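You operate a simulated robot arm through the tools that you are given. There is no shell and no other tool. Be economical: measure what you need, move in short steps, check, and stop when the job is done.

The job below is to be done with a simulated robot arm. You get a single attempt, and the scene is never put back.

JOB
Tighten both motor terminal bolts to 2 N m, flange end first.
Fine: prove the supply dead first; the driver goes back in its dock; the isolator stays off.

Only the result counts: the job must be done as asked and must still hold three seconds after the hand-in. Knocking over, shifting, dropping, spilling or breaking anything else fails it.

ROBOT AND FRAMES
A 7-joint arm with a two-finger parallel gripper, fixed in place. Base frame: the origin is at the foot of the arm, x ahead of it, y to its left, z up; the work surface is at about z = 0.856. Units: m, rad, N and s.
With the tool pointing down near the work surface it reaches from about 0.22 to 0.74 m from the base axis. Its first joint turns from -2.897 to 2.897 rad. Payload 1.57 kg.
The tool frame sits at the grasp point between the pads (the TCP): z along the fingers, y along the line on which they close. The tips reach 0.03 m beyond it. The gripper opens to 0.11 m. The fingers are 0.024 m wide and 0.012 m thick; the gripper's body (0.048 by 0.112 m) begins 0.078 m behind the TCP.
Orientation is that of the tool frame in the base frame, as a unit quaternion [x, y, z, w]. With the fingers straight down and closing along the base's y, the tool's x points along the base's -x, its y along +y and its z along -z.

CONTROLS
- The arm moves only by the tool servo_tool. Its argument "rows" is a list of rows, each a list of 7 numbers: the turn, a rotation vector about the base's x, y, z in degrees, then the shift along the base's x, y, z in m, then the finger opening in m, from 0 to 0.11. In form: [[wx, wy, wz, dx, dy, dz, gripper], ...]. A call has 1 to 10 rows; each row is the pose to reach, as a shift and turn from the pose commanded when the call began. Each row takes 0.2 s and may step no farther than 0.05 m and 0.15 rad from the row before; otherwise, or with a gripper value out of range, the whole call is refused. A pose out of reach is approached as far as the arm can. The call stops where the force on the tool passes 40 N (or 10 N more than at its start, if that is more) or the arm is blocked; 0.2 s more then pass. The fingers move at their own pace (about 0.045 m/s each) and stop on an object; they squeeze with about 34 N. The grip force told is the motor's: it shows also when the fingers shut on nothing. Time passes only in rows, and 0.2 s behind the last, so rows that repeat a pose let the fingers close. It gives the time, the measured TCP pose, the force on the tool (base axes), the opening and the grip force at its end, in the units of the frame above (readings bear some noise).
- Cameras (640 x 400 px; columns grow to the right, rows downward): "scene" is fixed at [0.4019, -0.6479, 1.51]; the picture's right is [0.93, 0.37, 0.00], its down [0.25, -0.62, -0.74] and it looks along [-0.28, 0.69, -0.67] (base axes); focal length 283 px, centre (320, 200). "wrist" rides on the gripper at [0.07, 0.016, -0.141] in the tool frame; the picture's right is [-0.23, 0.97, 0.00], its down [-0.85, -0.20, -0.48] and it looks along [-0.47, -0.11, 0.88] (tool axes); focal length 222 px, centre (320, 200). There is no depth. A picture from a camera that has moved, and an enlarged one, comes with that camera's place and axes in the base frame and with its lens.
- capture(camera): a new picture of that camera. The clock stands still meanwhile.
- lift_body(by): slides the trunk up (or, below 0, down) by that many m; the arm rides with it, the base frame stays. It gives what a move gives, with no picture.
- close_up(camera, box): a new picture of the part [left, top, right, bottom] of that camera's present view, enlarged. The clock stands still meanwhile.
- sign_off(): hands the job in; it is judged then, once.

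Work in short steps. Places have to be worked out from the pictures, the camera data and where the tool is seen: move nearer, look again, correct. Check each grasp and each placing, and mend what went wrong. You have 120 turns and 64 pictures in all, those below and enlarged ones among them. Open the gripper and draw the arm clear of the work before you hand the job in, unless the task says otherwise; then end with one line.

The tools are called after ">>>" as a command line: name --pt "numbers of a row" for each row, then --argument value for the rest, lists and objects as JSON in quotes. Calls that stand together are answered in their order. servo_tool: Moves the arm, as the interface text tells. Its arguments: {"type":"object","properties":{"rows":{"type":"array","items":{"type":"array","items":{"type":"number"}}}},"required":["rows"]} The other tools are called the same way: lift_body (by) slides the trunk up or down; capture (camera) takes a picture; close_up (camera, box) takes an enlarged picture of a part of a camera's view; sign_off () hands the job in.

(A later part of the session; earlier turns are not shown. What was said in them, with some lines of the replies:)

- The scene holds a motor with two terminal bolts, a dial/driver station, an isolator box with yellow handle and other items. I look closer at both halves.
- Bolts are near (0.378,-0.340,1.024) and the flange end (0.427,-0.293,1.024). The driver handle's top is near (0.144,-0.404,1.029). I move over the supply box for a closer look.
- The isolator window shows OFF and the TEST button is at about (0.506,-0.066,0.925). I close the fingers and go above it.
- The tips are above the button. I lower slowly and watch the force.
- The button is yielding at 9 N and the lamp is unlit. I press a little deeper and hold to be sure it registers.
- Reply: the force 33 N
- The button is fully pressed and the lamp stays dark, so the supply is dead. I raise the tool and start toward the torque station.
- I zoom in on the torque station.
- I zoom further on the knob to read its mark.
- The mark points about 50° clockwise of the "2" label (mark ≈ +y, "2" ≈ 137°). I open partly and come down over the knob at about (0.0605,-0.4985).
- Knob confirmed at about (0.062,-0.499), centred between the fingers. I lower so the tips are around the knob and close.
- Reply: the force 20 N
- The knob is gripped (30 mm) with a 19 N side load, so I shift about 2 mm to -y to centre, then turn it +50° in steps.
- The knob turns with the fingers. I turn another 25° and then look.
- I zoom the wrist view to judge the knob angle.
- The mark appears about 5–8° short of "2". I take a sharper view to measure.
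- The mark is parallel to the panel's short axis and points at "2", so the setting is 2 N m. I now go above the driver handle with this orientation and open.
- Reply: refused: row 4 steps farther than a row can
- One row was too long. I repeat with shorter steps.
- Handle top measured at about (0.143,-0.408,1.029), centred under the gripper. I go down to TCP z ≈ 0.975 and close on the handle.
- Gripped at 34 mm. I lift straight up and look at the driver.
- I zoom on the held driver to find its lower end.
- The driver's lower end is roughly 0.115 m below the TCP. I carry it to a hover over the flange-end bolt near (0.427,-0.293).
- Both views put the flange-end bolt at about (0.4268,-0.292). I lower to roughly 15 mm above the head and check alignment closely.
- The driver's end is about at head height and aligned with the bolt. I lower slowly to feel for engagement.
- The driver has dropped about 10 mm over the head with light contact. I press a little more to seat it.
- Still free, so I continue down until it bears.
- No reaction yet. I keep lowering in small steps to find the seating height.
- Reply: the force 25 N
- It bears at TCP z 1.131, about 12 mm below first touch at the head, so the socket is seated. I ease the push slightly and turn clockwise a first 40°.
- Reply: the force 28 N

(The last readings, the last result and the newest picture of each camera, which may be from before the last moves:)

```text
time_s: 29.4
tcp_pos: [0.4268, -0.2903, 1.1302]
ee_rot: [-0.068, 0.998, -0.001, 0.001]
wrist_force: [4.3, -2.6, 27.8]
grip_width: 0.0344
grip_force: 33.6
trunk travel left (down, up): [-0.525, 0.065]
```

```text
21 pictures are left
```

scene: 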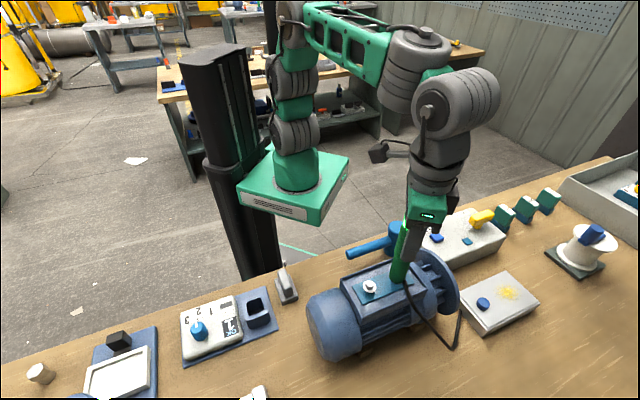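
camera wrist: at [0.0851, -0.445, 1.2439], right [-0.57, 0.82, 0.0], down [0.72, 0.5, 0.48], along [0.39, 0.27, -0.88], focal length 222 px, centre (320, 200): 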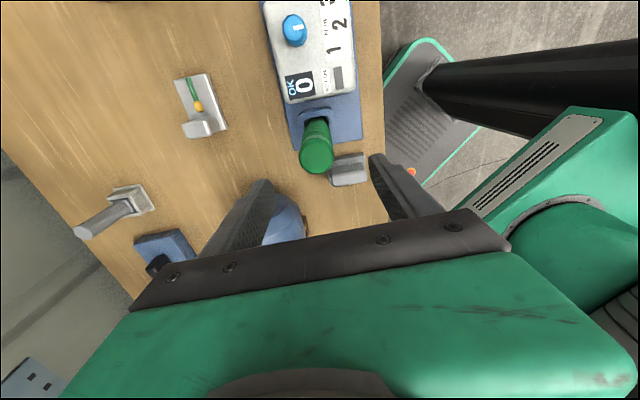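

The station display seems to have changed. I zoom on it.

>>> close_up --camera "scene" --box '[170, 280, 270, 370]'

```text
4.44 times, centred on (220, 325) of scene
camera zoom: at [0.4019, -0.6479, 1.51], right [0.93, 0.37, 0.0], down [0.25, -0.62, -0.74], along [-0.28, 0.69, -0.67], focal length 1258 px, centre (764, -356)
```

zoom: 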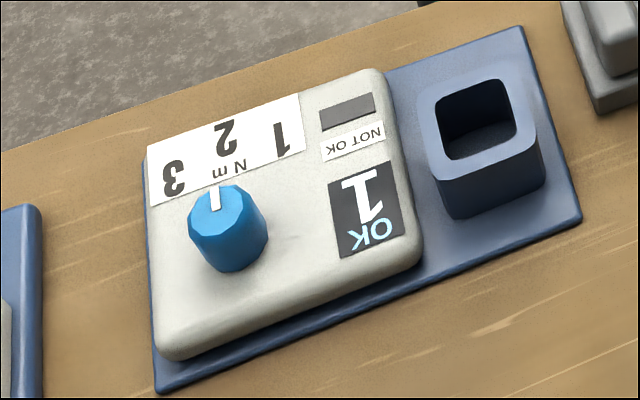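

The station shows OK 1, so the flange-end bolt is at 2 N m. I lift off, turn back and move over the second bolt (offset about -0.0495, -0.0485).

>>> servo_tool --pt "0 0 0 0 0 0.02 0.0" --pt "0 0 0 0 0 0.04 0.0" --pt "0 0 8 -0.016 -0.016 0.045 0.0" --pt "0 0 16 -0.033 -0.032 0.045 0.0" --pt "0 0 24 -0.0495 -0.0485 0.045 0.0" --pt "0 0 32 -0.0495 -0.0485 0.045 0.0" --pt "0 0 40 -0.0495 -0.0485 0.045 0.0" --pt "0 0 40 -0.0495 -0.0485 0.025 0.0"

>>> close_up --camera "scene" --box '[330, 230, 430, 320]'

```text
time_s: 31.2
tcp_pos: [0.3761, -0.3395, 1.1537]
ee_rot: [-0.408, 0.913, 0.0, 0.0]
wrist_force: [-0.2, -0.3, -3.8]
grip_width: 0.0342
grip_force: 33.6
trunk travel left (down, up): [-0.525, 0.065]
```

```text
4.44 times, centred on (380, 275) of scene
camera zoom: at [0.4019, -0.6479, 1.51], right [0.93, 0.37, 0.0], down [0.25, -0.62, -0.74], along [-0.28, 0.69, -0.67], focal length 1258 px, centre (53, -133)
```

zoom: 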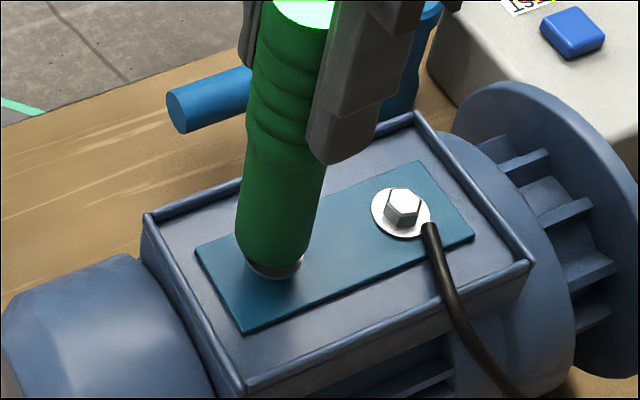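

The band glows green and the driver stands over the second bolt. I lower in small steps to seat it.

>>> servo_tool --pt "0 0 0 0 0 -0.004 0.0" --pt "0 0 0 0 0 -0.008 0.0" --pt "0 0 0 0 0 -0.011 0.0" --pt "0 0 0 0 0 -0.014 0.0" --pt "0 0 0 0 0 -0.017 0.0" --pt "0 0 0 0 0 -0.02 0.0" --pt "0 0 0 0 0 -0.022 0.0"

```text
time_s: 32.8
tcp_pos: [0.3769, -0.34, 1.1332]
ee_rot: [-0.406, 0.914, -0.002, 0.001]
wrist_force: [1.4, -0.8, 17.0]
grip_width: 0.0342
grip_force: 33.4
trunk travel left (down, up): [-0.525, 0.065]
```

It bears at z 1.133 with 21 N, the same seating depth as the first bolt. I turn clockwise as before.

>>> servo_tool --pt "0 0 0 0 0 -0.0005 0.0" --pt "0 0 -8 0 0 -0.0005 0.0" --pt "0 0 -16 0 0 -0.0005 0.0" --pt "0 0 -24 0 0 -0.0005 0.0" --pt "0 0 -32 0 0 -0.0005 0.0" --pt "0 0 -40 0 0 -0.0005 0.0" --pt "0 0 -40 0 0 -0.0005 0.0"

>>> close_up --camera "scene" --box '[170, 200, 430, 370]'

```text
time_s: 34.4
tcp_pos: [0.3777, -0.3395, 1.1303]
ee_rot: [-0.07, 0.998, 0.001, -0.002]
wrist_force: [0.7, 2.1, -5.0]
grip_width: 0.0342
grip_force: 34.0
trunk travel left (down, up): [-0.525, 0.065]
```

```text
2.35 times, centred on (300, 285) of scene
camera zoom: at [0.4019, -0.6479, 1.51], right [0.93, 0.37, 0.0], down [0.25, -0.62, -0.74], along [-0.28, 0.69, -0.67], focal length 666 px, centre (367, 0)
```

zoom: 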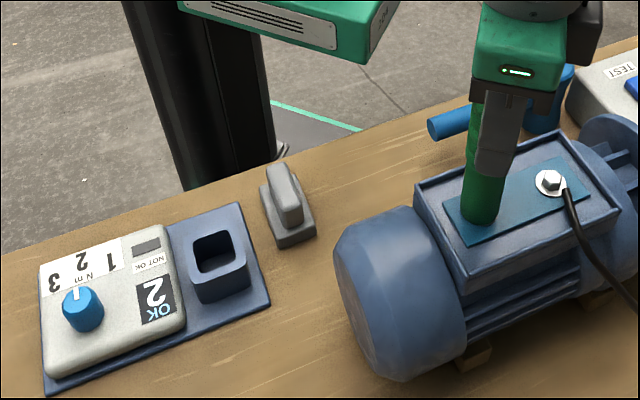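

OK 2: both bolts are done. I lift off and retrace the recorded offsets back above the dock.

>>> servo_tool --pt "0 0 0 0 0 0.02 0.0" --pt "0 0 0 0 0 0.06 0.0" --pt "0 0 0 0 0 0.09 0.0" --pt "0 0 8 -0.04 -0.0117 0.09 0.0" --pt "0 0 16 -0.08 -0.0234 0.09 0.0" --pt "0 0 24 -0.12 -0.035 0.09 0.0" --pt "0 0 32 -0.16 -0.0467 0.09 0.0" --pt "0 0 40 -0.2 -0.0584 0.09 0.0" --pt "0 0 40 -0.2314 -0.0676 0.07 0.0" --pt "0 0 40 -0.2314 -0.0676 0.03 0.0"

>>> servo_tool --pt "0 0 0 0 0 -0.04 0.0" --pt "0 0 0 0 0 -0.08 0.0" --pt "0 0 0 0 0 -0.1 0.0"

>>> close_up --camera "scene" --box '[190, 220, 310, 340]'

>>> close_up --camera "wrist" --box '[240, 60, 400, 200]'

```text
time_s: 36.6
tcp_pos: [0.1459, -0.4071, 1.1627]
ee_rot: [-0.407, 0.914, -0.001, 0.0]
wrist_force: [0.3, -0.2, -3.6]
grip_width: 0.0343
grip_force: 33.9
trunk travel left (down, up): [-0.525, 0.065]
```

```text
time_s: 37.4
tcp_pos: [0.1462, -0.4071, 1.0616]
ee_rot: [-0.406, 0.914, 0.001, 0.0]
wrist_force: [0.2, 0.0, -3.3]
grip_width: 0.0343
grip_force: 33.8
trunk travel left (down, up): [-0.525, 0.065]
```

```text
3.33 times, centred on (250, 280) of scene
camera zoom: at [0.4019, -0.6479, 1.51], right [0.93, 0.37, 0.0], down [0.25, -0.62, -0.74], along [-0.28, 0.69, -0.67], focal length 943 px, centre (553, -67)
```

zoom: 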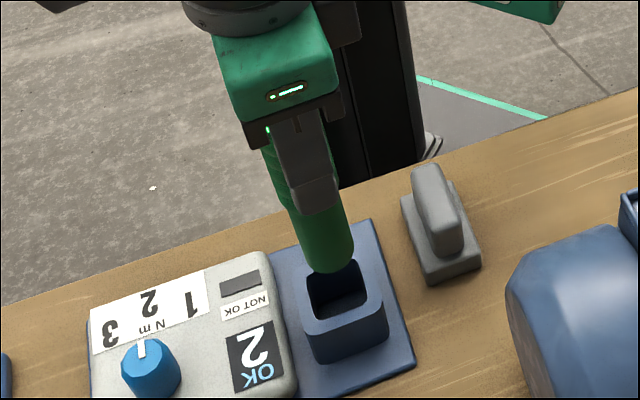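

```text
2.86 times, centred on (320, 130) of wrist
camera zoom: at [0.0855, -0.4471, 1.2031], right [-0.57, 0.82, 0.0], down [0.72, 0.5, 0.48], along [0.39, 0.28, -0.88], focal length 635 px, centre (320, 400)
```

zoom: 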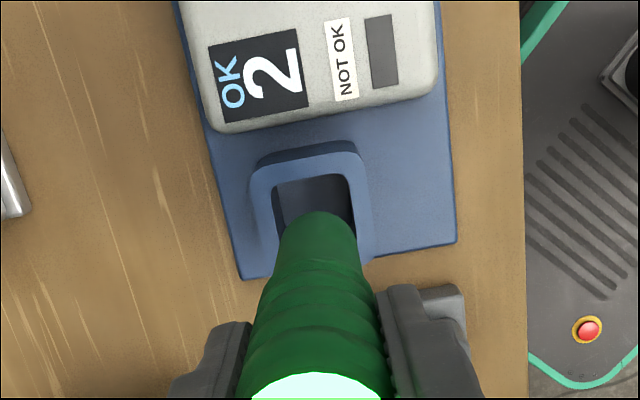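

The driver is aligned above the dock's opening. I lower it in.

>>> servo_tool --pt "0 0 0 0 0 -0.015 0.0" --pt "0 0 0 0 0 -0.03 0.0" --pt "0 0 0 0 0 -0.045 0.0" --pt "0 0 0 0 0 -0.06 0.0" --pt "0 0 0 0 0 -0.075 0.0" --pt "0 0 0 0 0 -0.081 0.0"

```text
time_s: 38.8
tcp_pos: [0.151, -0.4359, 1.0338]
ee_rot: [-0.407, 0.914, 0.004, 0.001]
wrist_force: [0.5, 0.5, -4.1]
grip_width: 0.0342
grip_force: 33.9
out of reach, approached as far as the arm can: row 1, 2, 3, 4, 5, 6
trunk travel left (down, up): [-0.525, 0.065]
```

The arm ran out of reach low down and drifted sideways in free air. I back up first.

>>> servo_tool --pt "0 0 0 0 0 0.02 0.0" --pt "0 0 0 0 0 0.05 0.0" --pt "0 0 0 0 0 0.09 0.0"

>>> capture --camera "scene"

```text
time_s: 39.6
tcp_pos: [0.149, -0.4359, 1.1212]
ee_rot: [-0.407, 0.913, 0.002, 0.001]
wrist_force: [-0.3, 0.1, -3.8]
grip_width: 0.034
grip_force: 34.0
trunk travel left (down, up): [-0.525, 0.065]
```

```text
15 pictures are left
```

scene: 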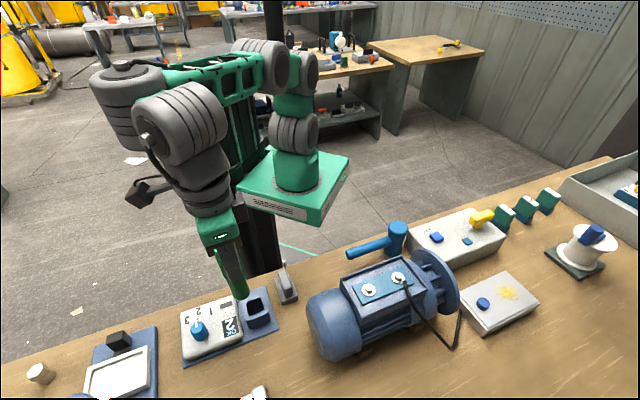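

I bring it back over the dock at a greater height, then will use the trunk to lower.

>>> servo_tool --pt "0 0 0 0 0 0.03 0.0" --pt "0 0 0 -0.002 0.014 0.045 0.0" --pt "0 0 0 -0.004 0.0286 0.05 0.0" --pt "0 0 0 -0.004 0.0286 0.05 0.0"

>>> lift_body --by -0.06

```text
time_s: 40.6
tcp_pos: [0.1453, -0.4071, 1.1727]
ee_rot: [-0.407, 0.914, -0.001, 0.001]
wrist_force: [0.0, 0.3, -4.0]
grip_width: 0.0342
grip_force: 34.1
trunk travel left (down, up): [-0.525, 0.065]
```

```text
time_s: 41.6
tcp_pos: [0.1458, -0.4078, 1.1132]
ee_rot: [-0.407, 0.914, 0.0, 0.0]
wrist_force: [0.0, -0.3, -4.3]
grip_width: 0.0342
grip_force: 34.0
trunk travel left (down, up): [-0.465, 0.125]
```

The trunk lowers cleanly and straight. I lower 0.05 more to just above the dock and check.

>>> lift_body --by -0.05

>>> servo_tool --pt "0 0 0 0 0 -0.015 0.0" --pt "0 0 0 0 0 -0.025 0.0"

>>> close_up --camera "scene" --box '[190, 220, 310, 340]'

```text
time_s: 42.5
tcp_pos: [0.1466, -0.4068, 1.0641]
ee_rot: [-0.406, 0.914, -0.001, 0.0]
wrist_force: [0.0, -0.4, -4.1]
grip_width: 0.0342
grip_force: 34.2
trunk travel left (down, up): [-0.415, 0.175]
```

```text
time_s: 43.1
tcp_pos: [0.1454, -0.4078, 1.0376]
ee_rot: [-0.407, 0.913, 0.0, 0.0]
wrist_force: [-0.4, 0.4, -4.1]
grip_width: 0.0342
grip_force: 33.7
trunk travel left (down, up): [-0.415, 0.175]
```

```text
3.33 times, centred on (250, 280) of scene
camera zoom: at [0.4019, -0.6479, 1.51], right [0.93, 0.37, 0.0], down [0.25, -0.62, -0.74], along [-0.28, 0.69, -0.67], focal length 943 px, centre (553, -67)
```

zoom: 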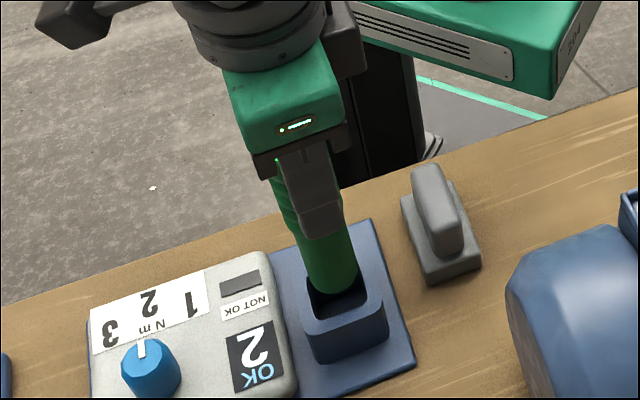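

Servo works again and the driver is entering the dock opening. I continue down slowly.

>>> servo_tool --pt "0 0 0 0 0 -0.01 0.0" --pt "0 0 0 0 0 -0.02 0.0" --pt "0 0 0 0 0 -0.03 0.0" --pt "0 0 0 0 0 -0.04 0.0" --pt "0 0 0 0 0 -0.05 0.0" --pt "0 0 0 0 0 -0.056 0.0"

```text
time_s: 44.0
tcp_pos: [0.1447, -0.4095, 1.016]
ee_rot: [-0.405, 0.914, -0.01, -0.005]
wrist_force: [-3.5, 0.7, 11.7]
grip_width: 0.0347
grip_force: 34.0
trunk travel left (down, up): [-0.415, 0.175]
stopped in row 4: the force on the tool passed its limit (the readings are from after the stop); the commanded pose is now the measured one
```

It caught the dock's rim at z 1.016. I raise 15 mm and look from both cameras.

>>> servo_tool --pt "0 0 0 0 0 0.008 0.0" --pt "0 0 0 0 0 0.015 0.0"

>>> close_up --camera "scene" --box '[220, 250, 300, 330]'

>>> close_up --camera "wrist" --box '[280, 80, 360, 160]'

```text
time_s: 44.6
tcp_pos: [0.1463, -0.4095, 1.0287]
ee_rot: [-0.406, 0.914, -0.007, -0.004]
wrist_force: [-0.5, 0.2, -4.2]
grip_width: 0.0345
grip_force: 34.5
trunk travel left (down, up): [-0.415, 0.175]
```

```text
5.00 times, centred on (260, 290) of scene
camera zoom: at [0.4019, -0.6479, 1.51], right [0.93, 0.37, 0.0], down [0.25, -0.62, -0.74], along [-0.28, 0.69, -0.67], focal length 1415 px, centre (620, -250)
```

zoom: 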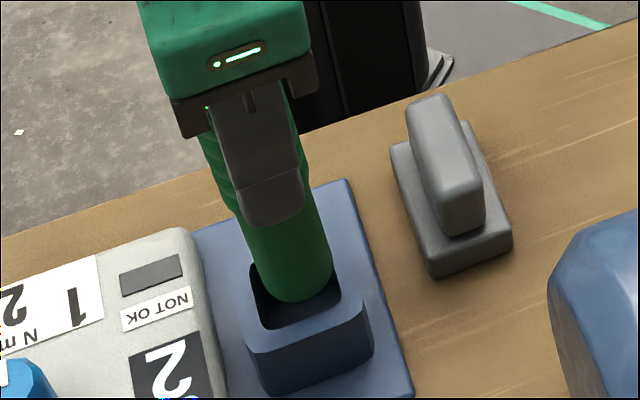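

```text
5.00 times, centred on (320, 120) of wrist
camera zoom: at [0.0855, -0.4479, 1.1702], right [-0.57, 0.82, -0.01], down [0.72, 0.51, 0.47], along [0.39, 0.26, -0.88], focal length 1111 px, centre (320, 600)
```

zoom: 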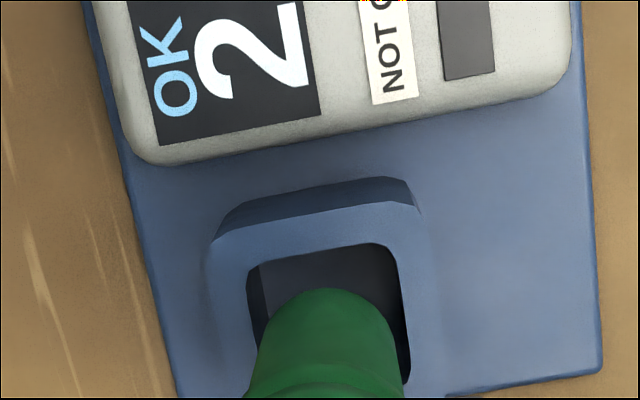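

The tool tilted about 1° in that contact and the driver sits a few mm too far to +x at the rim. I restore the tilt and shift about 3 mm to -x, then look again.

>>> servo_tool --pt "0.92 -0.09 0 -0.003 -0.0015 0 0.0" --pt "0.92 -0.09 0 -0.003 -0.0015 0 0.0"

>>> close_up --camera "wrist" --box '[280, 90, 360, 170]'

>>> close_up --camera "scene" --box '[235, 270, 285, 320]'

```text
time_s: 45.2
tcp_pos: [0.1417, -0.4116, 1.0287]
ee_rot: [-0.407, 0.914, 0.0, -0.001]
wrist_force: [0.1, -0.6, -4.7]
grip_width: 0.0341
grip_force: 34.0
trunk travel left (down, up): [-0.415, 0.175]
```

```text
5.00 times, centred on (320, 130) of wrist
camera zoom: at [0.0821, -0.4518, 1.1699], right [-0.57, 0.82, 0.0], down [0.72, 0.5, 0.48], along [0.39, 0.27, -0.88], focal length 1111 px, centre (320, 550)
```

zoom: 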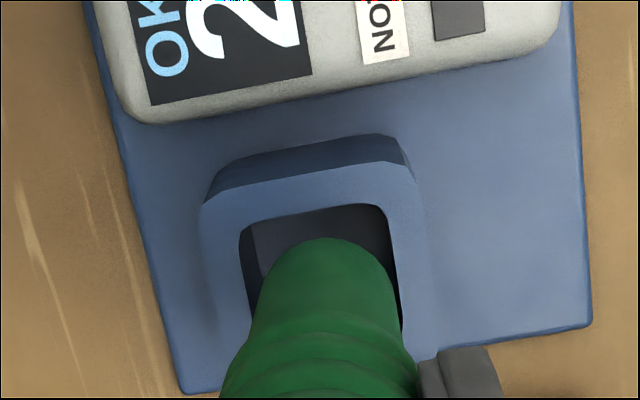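

```text
8.00 times, centred on (260, 295) of scene
camera zoom: at [0.4019, -0.6479, 1.51], right [0.93, 0.37, 0.0], down [0.25, -0.62, -0.74], along [-0.28, 0.69, -0.67], focal length 2264 px, centre (800, -560)
```

zoom: 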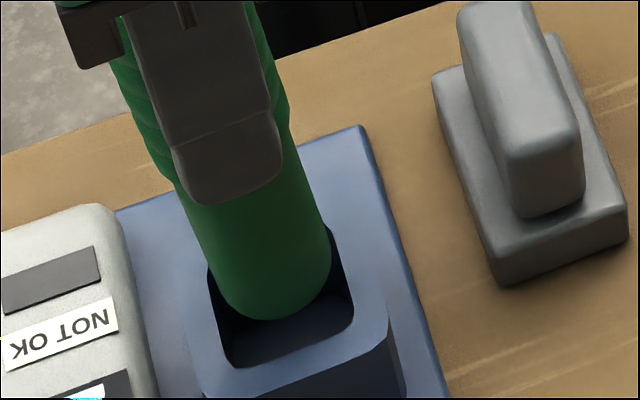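

Now the driver's end projects within 1–2 mm of the opening's centre (about 3 mm clearance each side). I make a 1 mm correction and lower slowly.

>>> servo_tool --pt "0 0 0 0.0012 -0.0006 -0.006 0.0" --pt "0 0 0 0.0012 -0.0006 -0.012 0.0" --pt "0 0 0 0.0012 -0.0006 -0.018 0.0" --pt "0 0 0 0.0012 -0.0006 -0.024 0.0" --pt "0 0 0 0.0012 -0.0006 -0.03 0.0"

```text
time_s: 46.4
tcp_pos: [0.144, -0.4118, 0.9995]
ee_rot: [-0.406, 0.914, 0.0, 0.0]
wrist_force: [0.4, -0.2, -4.2]
grip_width: 0.0341
grip_force: 34.3
trunk travel left (down, up): [-0.415, 0.175]
```

It passed the rim with no force. I continue down to about the original dock height.

>>> servo_tool --pt "0 0 0 0 0 -0.006 0.0" --pt "0 0 0 0 0 -0.012 0.0" --pt "0 0 0 0 0 -0.018 0.0" --pt "0 0 0 0 0 -0.021 0.0" --pt "0 0 0 0 0 -0.024 0.0"

```text
time_s: 47.6
tcp_pos: [0.1438, -0.4124, 0.9742]
ee_rot: [-0.406, 0.914, -0.001, 0.0]
wrist_force: [-0.4, 0.0, -3.7]
grip_width: 0.0342
grip_force: 34.1
trunk travel left (down, up): [-0.415, 0.175]
```

No bottom contact yet, so the driver probably slid up a little in the grip. I feel down further in small steps.

>>> servo_tool --pt "0 0 0 0 0 -0.002 0.0" --pt "0 0 0 0 0 -0.004 0.0" --pt "0 0 0 0 0 -0.006 0.0" --pt "0 0 0 0 0 -0.006 0.0"

```text
time_s: 48.6
tcp_pos: [0.1445, -0.4124, 0.9727]
ee_rot: [-0.406, 0.914, -0.005, -0.002]
wrist_force: [1.8, 2.0, 37.2]
grip_width: 0.0345
grip_force: 33.7
trunk travel left (down, up): [-0.415, 0.175]
```

The driver is on the dock floor at z 0.973. I relieve the push, open the fingers and check.

>>> servo_tool --pt "0 0 0 0 0 0.004 0.0" --pt "0 0 0 0 0 0.005 0.035" --pt "0 0 0 0 0 0.005 0.05" --pt "0 0 0 0 0 0.005 0.075" --pt "0 0 0 0 0 0.005 0.08" --pt "0 0 0 0 0 0.005 0.08"

>>> close_up --camera "scene" --box '[180, 210, 310, 340]'

```text
time_s: 50.0
tcp_pos: [0.1445, -0.4121, 0.9738]
ee_rot: [-0.406, 0.914, -0.001, 0.0]
wrist_force: [-0.9, 0.5, 0.6]
grip_width: 0.0799
grip_force: 0.1
trunk travel left (down, up): [-0.415, 0.175]
```

```text
3.08 times, centred on (245, 275) of scene
camera zoom: at [0.4019, -0.6479, 1.51], right [0.93, 0.37, 0.0], down [0.25, -0.62, -0.74], along [-0.28, 0.69, -0.67], focal length 871 px, centre (551, -31)
```

zoom: 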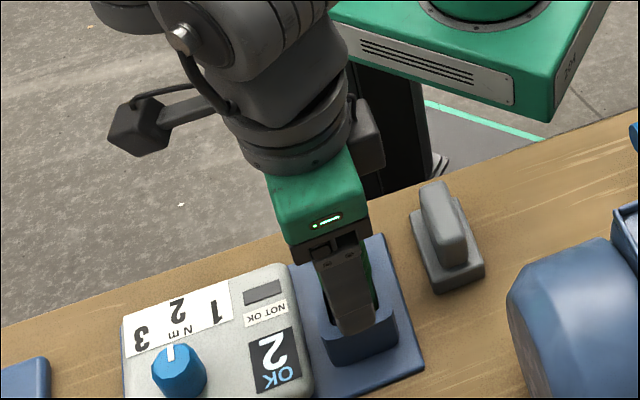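

Released. I rise straight up clear of the handle.

>>> servo_tool --pt "0 0 0 0 0 0.02 0.08" --pt "0 0 0 0 0 0.05 0.08" --pt "0 0 0 0 0 0.09 0.08" --pt "0 0 0 0 0 0.13 0.08" --pt "0 0 0 0 0 0.17 0.08" --pt "0 0 0 0 0 0.21 0.08"

>>> capture --camera "scene"

>>> close_up --camera "scene" --box '[180, 210, 310, 340]'

```text
time_s: 51.4
tcp_pos: [0.146, -0.4094, 1.1842]
ee_rot: [-0.407, 0.913, -0.001, -0.001]
wrist_force: [0.4, 0.1, 0.0]
grip_width: 0.0798
grip_force: 0.1
trunk travel left (down, up): [-0.415, 0.175]
```

```text
8 pictures are left
```

scene: 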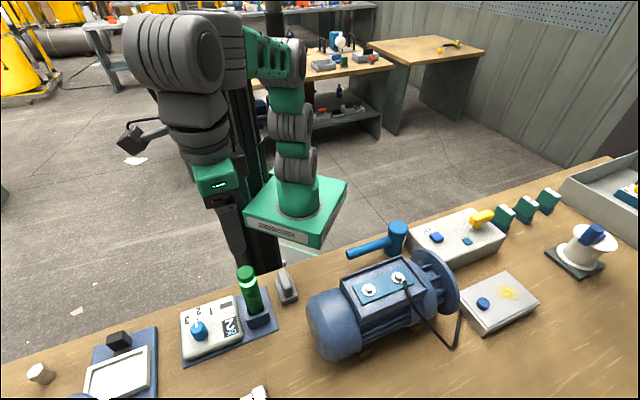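

```text
3.08 times, centred on (245, 275) of scene
camera zoom: at [0.4019, -0.6479, 1.51], right [0.93, 0.37, 0.0], down [0.25, -0.62, -0.74], along [-0.28, 0.69, -0.67], focal length 871 px, centre (551, -31)
```

zoom: 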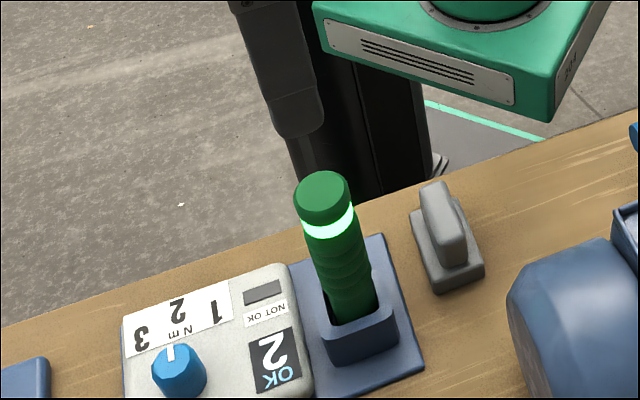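

The driver stands in its dock, the display reads OK 2, the isolator handle is where it was, nothing else has moved, and the arm is clear. I hand the job in.

>>> sign_off

```text
The job is handed in.
```

I tightened both motor terminal bolts to 2 N m, flange end first, and the station counted two OK results. Before that I pressed TEST and the lamp stayed dark, so the supply was dead; the driver is back in its dock and the isolator is still off.
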